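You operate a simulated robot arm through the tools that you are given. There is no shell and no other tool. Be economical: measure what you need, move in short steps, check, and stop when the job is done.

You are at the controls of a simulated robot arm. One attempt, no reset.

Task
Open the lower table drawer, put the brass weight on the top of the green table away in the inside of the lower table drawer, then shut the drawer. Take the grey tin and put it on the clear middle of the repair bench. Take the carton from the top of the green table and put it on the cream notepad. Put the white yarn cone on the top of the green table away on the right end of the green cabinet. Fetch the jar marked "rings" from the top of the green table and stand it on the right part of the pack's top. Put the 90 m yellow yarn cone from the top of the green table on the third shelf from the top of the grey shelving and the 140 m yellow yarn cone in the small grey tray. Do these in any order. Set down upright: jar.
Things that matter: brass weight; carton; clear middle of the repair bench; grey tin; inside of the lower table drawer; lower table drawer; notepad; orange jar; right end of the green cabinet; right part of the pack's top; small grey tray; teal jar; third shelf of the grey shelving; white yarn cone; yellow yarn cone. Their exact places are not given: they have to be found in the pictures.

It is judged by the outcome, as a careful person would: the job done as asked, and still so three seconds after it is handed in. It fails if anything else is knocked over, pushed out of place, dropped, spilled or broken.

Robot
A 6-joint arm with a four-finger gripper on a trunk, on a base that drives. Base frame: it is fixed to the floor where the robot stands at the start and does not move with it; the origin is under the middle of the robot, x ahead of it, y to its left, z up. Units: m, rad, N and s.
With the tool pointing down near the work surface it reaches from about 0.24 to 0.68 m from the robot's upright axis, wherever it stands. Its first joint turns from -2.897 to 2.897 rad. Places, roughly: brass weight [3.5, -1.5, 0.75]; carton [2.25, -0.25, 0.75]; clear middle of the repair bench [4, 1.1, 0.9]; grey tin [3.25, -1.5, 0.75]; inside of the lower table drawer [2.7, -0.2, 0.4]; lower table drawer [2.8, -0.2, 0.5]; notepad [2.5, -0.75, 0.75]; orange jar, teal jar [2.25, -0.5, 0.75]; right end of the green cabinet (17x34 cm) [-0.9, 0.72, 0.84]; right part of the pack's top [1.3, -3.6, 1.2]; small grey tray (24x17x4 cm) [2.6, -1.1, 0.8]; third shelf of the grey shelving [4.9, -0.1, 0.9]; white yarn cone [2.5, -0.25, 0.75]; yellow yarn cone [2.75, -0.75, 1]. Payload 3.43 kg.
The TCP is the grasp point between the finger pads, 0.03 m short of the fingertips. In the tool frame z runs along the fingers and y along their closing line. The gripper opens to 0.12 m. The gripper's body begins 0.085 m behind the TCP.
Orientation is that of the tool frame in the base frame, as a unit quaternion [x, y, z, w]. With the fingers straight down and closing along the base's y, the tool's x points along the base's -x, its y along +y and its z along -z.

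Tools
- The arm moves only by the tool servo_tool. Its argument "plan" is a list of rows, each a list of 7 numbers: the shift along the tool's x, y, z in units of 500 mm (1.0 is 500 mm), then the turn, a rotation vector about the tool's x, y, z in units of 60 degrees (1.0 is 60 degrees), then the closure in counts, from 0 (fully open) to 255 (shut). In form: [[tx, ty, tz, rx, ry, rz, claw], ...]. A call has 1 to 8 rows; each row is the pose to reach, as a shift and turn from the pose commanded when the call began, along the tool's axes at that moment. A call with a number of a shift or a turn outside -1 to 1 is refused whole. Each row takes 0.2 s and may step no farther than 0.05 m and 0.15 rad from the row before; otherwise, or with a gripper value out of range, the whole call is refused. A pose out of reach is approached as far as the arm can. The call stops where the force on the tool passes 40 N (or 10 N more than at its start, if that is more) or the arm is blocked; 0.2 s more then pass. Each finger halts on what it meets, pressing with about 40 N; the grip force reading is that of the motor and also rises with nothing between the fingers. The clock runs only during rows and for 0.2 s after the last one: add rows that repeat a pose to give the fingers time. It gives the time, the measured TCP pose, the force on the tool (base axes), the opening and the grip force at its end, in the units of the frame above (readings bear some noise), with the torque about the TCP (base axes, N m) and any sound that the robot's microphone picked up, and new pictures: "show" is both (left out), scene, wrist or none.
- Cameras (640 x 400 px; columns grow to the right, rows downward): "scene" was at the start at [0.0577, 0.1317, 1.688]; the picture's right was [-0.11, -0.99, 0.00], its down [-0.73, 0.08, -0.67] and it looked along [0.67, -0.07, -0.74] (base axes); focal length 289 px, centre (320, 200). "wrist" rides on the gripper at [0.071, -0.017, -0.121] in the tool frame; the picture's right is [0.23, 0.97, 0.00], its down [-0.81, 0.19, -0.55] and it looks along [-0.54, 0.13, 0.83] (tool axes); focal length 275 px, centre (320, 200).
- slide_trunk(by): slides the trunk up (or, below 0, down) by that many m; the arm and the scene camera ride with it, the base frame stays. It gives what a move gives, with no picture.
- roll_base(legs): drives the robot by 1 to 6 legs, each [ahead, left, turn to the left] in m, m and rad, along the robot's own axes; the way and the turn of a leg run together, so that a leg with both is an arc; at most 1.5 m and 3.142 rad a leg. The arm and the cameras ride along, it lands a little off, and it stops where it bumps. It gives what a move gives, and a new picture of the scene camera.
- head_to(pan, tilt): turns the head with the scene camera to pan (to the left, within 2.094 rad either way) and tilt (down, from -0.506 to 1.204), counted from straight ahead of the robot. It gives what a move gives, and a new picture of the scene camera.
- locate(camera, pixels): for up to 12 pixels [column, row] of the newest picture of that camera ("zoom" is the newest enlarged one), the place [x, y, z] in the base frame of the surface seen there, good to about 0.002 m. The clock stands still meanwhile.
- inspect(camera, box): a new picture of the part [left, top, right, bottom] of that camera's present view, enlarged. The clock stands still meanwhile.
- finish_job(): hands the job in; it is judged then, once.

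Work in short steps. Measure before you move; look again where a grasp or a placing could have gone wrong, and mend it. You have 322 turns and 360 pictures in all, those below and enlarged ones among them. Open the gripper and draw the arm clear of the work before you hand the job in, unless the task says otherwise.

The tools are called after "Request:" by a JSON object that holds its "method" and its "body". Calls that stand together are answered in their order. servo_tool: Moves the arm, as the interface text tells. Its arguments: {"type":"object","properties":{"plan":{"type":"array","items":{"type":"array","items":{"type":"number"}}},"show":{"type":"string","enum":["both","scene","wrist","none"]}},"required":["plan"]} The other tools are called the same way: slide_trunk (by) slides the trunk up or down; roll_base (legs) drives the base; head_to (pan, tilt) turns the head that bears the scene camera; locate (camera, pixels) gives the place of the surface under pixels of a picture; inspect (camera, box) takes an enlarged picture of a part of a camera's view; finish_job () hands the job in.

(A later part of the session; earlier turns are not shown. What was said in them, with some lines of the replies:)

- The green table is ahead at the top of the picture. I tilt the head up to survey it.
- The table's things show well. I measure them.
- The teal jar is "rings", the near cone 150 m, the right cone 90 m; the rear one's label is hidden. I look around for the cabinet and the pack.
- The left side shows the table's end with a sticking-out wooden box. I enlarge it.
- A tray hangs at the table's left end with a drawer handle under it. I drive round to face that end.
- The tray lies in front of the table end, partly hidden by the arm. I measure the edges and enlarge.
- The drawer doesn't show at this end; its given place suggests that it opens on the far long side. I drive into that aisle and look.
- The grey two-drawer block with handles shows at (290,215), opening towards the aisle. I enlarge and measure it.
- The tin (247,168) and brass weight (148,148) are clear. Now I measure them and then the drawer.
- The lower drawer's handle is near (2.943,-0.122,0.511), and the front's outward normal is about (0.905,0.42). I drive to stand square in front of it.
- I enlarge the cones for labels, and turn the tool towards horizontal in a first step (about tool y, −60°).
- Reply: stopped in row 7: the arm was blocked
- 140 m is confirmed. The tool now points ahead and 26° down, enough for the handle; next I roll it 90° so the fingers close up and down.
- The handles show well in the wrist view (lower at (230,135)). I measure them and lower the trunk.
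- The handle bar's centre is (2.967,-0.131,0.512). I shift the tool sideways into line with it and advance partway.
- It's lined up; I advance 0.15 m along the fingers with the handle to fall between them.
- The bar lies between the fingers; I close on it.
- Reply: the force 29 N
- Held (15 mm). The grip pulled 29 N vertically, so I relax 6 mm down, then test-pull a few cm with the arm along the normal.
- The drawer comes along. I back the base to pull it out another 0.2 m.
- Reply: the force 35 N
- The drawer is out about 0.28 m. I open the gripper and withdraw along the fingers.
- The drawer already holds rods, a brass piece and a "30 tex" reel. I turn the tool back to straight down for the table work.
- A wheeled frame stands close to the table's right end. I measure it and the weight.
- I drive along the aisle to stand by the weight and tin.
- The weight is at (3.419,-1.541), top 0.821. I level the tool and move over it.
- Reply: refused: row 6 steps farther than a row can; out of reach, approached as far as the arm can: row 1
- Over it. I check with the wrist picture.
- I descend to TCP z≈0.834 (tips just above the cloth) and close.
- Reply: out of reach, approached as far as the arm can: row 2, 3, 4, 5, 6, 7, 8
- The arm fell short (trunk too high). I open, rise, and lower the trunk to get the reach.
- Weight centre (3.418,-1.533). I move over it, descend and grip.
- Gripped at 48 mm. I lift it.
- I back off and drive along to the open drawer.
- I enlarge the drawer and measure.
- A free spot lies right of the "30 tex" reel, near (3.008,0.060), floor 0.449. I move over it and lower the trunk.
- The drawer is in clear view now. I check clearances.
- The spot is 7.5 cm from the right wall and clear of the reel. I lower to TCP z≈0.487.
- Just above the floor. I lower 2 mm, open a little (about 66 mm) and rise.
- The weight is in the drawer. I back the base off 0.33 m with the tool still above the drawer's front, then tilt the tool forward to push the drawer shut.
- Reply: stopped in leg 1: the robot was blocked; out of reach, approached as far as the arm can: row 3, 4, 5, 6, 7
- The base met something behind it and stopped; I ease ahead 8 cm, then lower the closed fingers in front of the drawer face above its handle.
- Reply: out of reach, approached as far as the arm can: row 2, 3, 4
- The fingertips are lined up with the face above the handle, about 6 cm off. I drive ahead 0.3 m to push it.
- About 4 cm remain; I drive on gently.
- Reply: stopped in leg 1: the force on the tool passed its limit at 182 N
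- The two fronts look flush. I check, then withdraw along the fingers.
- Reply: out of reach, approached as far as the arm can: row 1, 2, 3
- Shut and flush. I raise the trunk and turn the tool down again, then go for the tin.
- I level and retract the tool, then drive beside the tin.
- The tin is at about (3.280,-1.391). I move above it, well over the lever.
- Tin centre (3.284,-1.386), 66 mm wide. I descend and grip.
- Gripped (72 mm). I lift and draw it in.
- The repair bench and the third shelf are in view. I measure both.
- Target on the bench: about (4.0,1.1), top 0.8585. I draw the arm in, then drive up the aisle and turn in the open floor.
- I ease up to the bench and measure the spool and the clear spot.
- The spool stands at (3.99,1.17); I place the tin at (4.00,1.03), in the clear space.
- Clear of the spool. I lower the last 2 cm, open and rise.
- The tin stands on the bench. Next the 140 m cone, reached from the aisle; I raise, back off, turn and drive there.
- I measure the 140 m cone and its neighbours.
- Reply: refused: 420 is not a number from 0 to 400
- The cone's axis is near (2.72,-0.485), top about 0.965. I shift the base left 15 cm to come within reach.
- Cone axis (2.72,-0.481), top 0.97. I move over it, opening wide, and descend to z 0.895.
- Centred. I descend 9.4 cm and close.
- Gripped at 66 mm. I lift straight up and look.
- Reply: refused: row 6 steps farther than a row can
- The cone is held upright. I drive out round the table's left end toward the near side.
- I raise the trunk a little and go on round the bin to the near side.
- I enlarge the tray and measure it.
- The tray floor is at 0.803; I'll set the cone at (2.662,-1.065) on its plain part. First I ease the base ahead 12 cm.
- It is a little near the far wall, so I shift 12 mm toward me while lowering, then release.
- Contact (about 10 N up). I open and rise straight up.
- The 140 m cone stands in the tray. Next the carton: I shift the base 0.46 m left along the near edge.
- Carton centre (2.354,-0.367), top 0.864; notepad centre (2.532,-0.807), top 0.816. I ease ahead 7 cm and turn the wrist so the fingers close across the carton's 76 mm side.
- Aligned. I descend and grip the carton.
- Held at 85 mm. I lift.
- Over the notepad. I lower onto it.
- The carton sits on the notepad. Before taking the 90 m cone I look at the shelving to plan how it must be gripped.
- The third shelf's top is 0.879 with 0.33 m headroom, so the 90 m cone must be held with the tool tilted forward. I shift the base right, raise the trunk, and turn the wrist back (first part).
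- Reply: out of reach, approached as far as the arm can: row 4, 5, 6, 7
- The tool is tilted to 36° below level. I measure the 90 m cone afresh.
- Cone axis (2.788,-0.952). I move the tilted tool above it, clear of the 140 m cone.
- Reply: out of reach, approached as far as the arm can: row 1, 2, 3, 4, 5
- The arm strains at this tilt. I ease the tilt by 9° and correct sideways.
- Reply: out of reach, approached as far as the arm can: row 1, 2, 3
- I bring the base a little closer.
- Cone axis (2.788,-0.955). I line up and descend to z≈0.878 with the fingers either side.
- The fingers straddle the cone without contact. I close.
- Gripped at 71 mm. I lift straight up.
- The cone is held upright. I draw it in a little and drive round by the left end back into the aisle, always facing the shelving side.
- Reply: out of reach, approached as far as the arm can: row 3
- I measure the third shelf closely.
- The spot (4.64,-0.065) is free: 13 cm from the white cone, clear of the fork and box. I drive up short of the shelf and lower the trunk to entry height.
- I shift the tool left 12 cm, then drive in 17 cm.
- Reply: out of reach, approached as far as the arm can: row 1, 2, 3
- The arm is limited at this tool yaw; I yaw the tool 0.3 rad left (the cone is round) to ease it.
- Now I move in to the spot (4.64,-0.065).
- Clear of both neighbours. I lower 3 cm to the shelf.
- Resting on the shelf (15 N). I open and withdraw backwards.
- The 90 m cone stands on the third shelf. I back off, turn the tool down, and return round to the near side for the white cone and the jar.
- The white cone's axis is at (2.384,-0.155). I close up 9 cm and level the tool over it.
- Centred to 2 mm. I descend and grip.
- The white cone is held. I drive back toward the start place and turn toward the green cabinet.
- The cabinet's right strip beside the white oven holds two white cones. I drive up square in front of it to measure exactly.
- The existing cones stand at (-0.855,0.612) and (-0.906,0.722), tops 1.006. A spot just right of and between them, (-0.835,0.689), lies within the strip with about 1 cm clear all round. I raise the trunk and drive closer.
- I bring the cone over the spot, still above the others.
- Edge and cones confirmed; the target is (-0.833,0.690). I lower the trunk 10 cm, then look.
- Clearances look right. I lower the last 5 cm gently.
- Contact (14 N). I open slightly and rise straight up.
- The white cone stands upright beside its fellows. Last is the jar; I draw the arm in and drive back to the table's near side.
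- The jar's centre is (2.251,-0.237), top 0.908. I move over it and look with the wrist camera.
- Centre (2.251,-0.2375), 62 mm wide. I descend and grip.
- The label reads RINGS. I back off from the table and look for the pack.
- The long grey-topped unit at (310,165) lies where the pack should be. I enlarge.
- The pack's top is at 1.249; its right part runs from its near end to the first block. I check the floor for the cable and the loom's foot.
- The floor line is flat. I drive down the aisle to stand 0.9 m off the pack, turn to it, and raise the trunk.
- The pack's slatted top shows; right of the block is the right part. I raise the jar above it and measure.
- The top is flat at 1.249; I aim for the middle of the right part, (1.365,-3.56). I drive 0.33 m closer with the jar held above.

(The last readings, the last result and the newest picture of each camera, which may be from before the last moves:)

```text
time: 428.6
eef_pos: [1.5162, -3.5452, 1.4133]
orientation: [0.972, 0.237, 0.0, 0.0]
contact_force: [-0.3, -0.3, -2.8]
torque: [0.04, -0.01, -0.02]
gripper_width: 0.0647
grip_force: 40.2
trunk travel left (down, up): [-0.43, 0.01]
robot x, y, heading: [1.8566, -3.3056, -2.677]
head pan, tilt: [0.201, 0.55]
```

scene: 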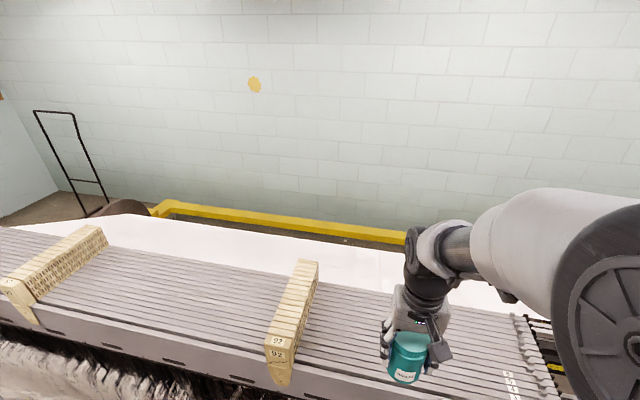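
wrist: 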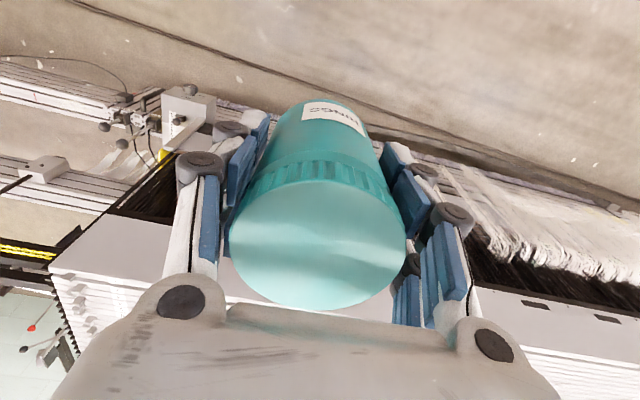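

Request:
{"method": "servo_tool", "body": {"plan": [[-0.08, -0.03, 0, 0, 0, 0, 255], [-0.16, -0.06, 0, 0, 0, 0, 255], [-0.23, -0.09, 0, 0, 0, 0, 255], [-0.282, -0.113, 0, 0, 0, 0, 255], [-0.282, -0.113, 0.08, 0, 0, 0, 255], [-0.282, -0.113, 0.15, 0, 0, 0, 255]]}}

```text
time: 430.0
eef_pos: [1.3646, -3.559, 1.3375]
orientation: [0.971, 0.237, 0.002, 0.0]
contact_force: [0.7, 0.0, -2.5]
torque: [-0.01, 0.0, 0.01]
gripper_width: 0.0644
grip_force: 40.4
trunk travel left (down, up): [-0.43, 0.01]
robot x, y, heading: [1.8632, -3.3067, -2.679]
head pan, tilt: [0.201, 0.55]
```

scene: 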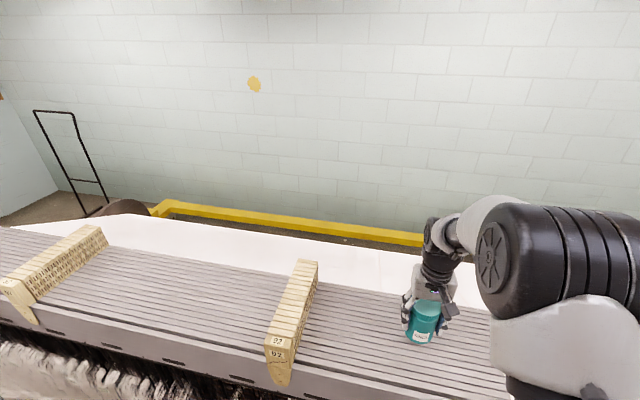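
wrist: 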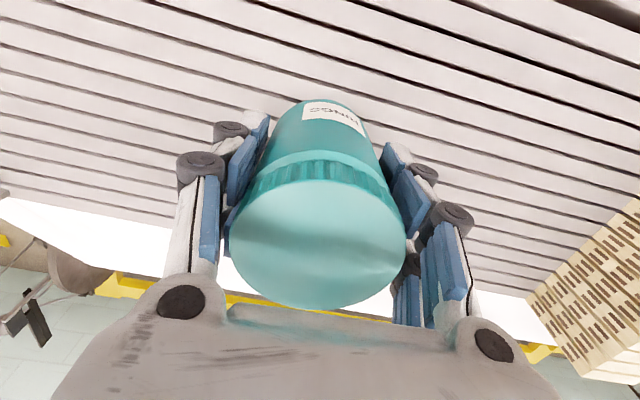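

Over the middle of the right part. I lower gently to contact.

Request:
{"method": "servo_tool", "body": {"plan": [[0, 0, 0.025, 0, 0, 0, 255], [0, 0, 0.038, 0, 0, 0, 255], [0, 0, 0.044, 0, 0, 0, 255], [0, 0, 0.048, 0, 0, 0, 255]], "show": "wrist"}}

```text
time: 431.0
eef_pos: [1.3654, -3.559, 1.3142]
orientation: [0.971, 0.237, 0.0, 0.0]
contact_force: [-0.8, -0.1, -2.1]
torque: [0.01, 0.02, 0.01]
gripper_width: 0.0647
grip_force: 40.1
trunk travel left (down, up): [-0.43, 0.01]
robot x, y, heading: [1.8556, -3.3069, -2.675]
head pan, tilt: [0.201, 0.55]
```

wrist: 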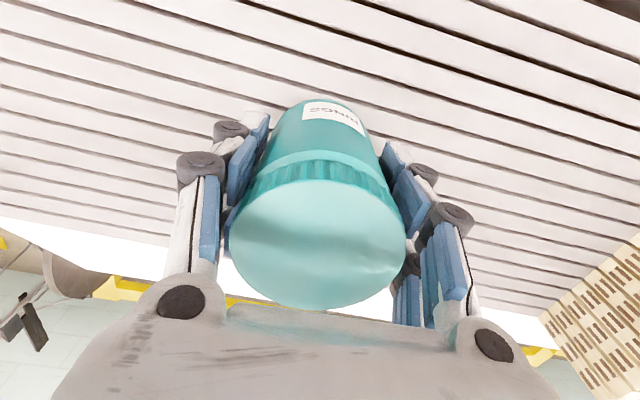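

Request:
{"method": "servo_tool", "body": {"plan": [[0, 0, 0.003, 0, 0, 0, 255], [0, 0, 0.006, 0, 0, 0, 255]], "show": "none"}}

```text
time: 431.6
eef_pos: [1.3648, -3.5583, 1.3137]
orientation: [0.972, 0.237, 0.0, -0.001]
contact_force: [1.4, -0.8, 10.1]
torque: [0.31, 0.09, -0.03]
gripper_width: 0.0648
grip_force: 39.9
trunk travel left (down, up): [-0.43, 0.01]
robot x, y, heading: [1.8576, -3.3097, -2.678]
head pan, tilt: [0.201, 0.55]
```

Contact (10 N). I open and rise straight up.

Request:
{"method": "servo_tool", "body": {"plan": [[0, 0, -0.001, 0, 0, 0, 70], [0, 0, -0.001, 0, 0, 0, 70], [0, 0, -0.001, 0, 0, 0, 70], [0, 0, -0.001, 0, 0, 0, 70], [0, 0, -0.07, 0, 0, 0, 70], [0, 0, -0.16, 0, 0, 0, 70], [0, 0, -0.24, 0, 0, 0, 70]]}}

```text
time: 433.2
eef_pos: [1.3652, -3.5576, 1.4324]
orientation: [0.972, 0.236, 0.001, 0.0]
contact_force: [0.2, -1.0, 0.1]
torque: [-0.01, 0.04, 0.0]
gripper_width: 0.0871
grip_force: 0.0
trunk travel left (down, up): [-0.43, 0.01]
robot x, y, heading: [1.8606, -3.3051, -2.68]
head pan, tilt: [0.201, 0.55]
```

scene: 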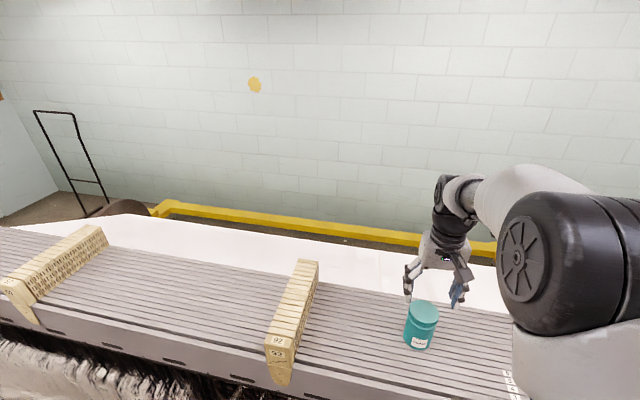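
wrist: 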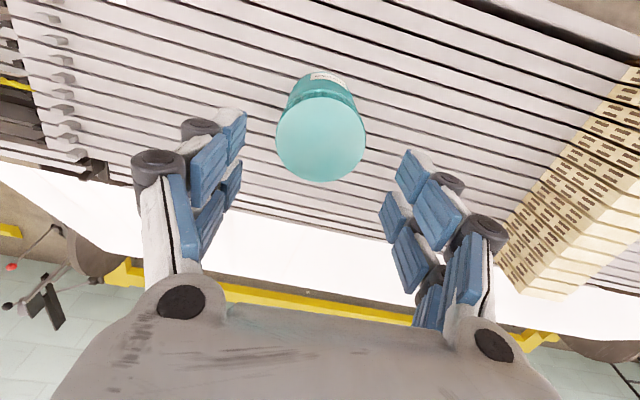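

The jar stands upright on the pack. I draw the base and arm clear and take a last look over the table.

Request:
{"method": "roll_base", "body": {"legs": [[-0.45, 0, 0]]}}

Request:
{"method": "head_to", "body": {"pan": -2.0, "tilt": 0.4}}

```text
time: 435.9
eef_pos: [1.7705, -3.3548, 1.4322]
orientation: [0.972, 0.235, 0.0, 0.0]
contact_force: [-0.3, -0.2, -0.4]
torque: [0.01, 0.0, 0.0]
gripper_width: 0.0871
grip_force: 0.0
trunk travel left (down, up): [-0.43, 0.01]
robot x, y, heading: [2.2665, -3.1042, -2.681]
head pan, tilt: [0.201, 0.55]
```

scene: 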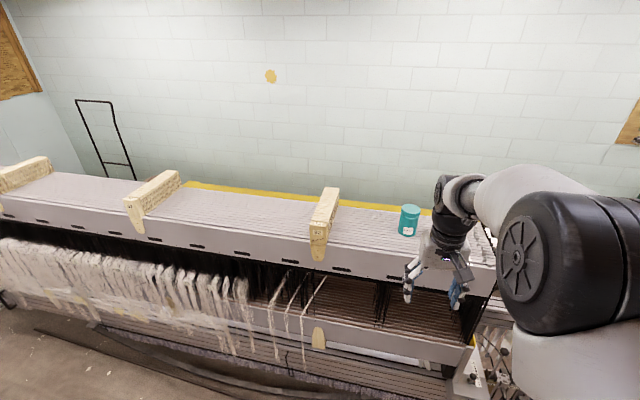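

```text
time: 438.0
eef_pos: [1.7696, -3.3554, 1.4315]
orientation: [0.972, 0.235, 0.001, -0.001]
contact_force: [0.4, -0.1, 0.6]
torque: [-0.01, 0.0, 0.0]
gripper_width: 0.0872
grip_force: 0.0
trunk travel left (down, up): [-0.43, 0.01]
robot x, y, heading: [2.2639, -3.1046, -2.677]
head pan, tilt: [-2.0, 0.4]
```

scene: 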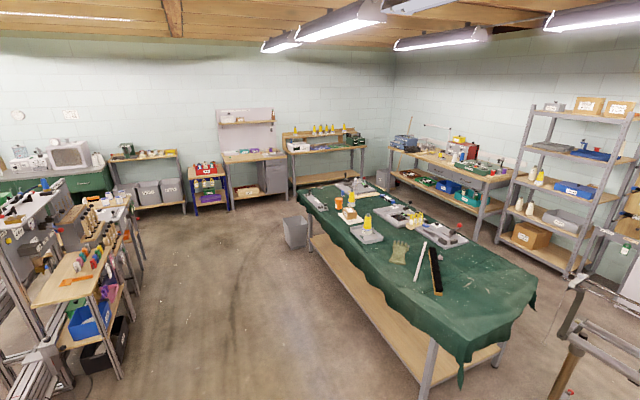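

Everything is in place: cones on the shelf, in the tray and on the cabinet, carton on the notepad, tin on the bench, weight in the shut drawer, jar on the pack. I hand the job in.

Request:
{"method": "finish_job", "body": {}}

```text
The job is handed in.
```

I did every task and handed the job in. The result of the judging has not come back.

- **Brass weight:** it is in the lower table drawer, and the drawer is shut flush. The final push to close it reached 182 N before it stopped. I saw no damage, but I did not look inside again afterwards.
- **Grey tin:** it stands on the clear middle of the repair bench, between the yellow spool and the green console.
- **Carton:** it is on the cream notepad.
- **White yarn cone:** it is on the right end of the green cabinet with the two cones already there. It has roughly 1 cm of clearance from them and from the cabinet edge.
- **Jar marked "rings":** it stands upright on the right part of the pack's top.
- **Yellow yarn cones:** the 90 m cone is on the third shelf of the grey shelving, and the 140 m cone is in the small grey tray. Both stand upright.

While I was backing away from the drawer, the base bumped something behind it, probably the corner of the repair bench. Nothing looked moved or fallen in the pictures afterwards.
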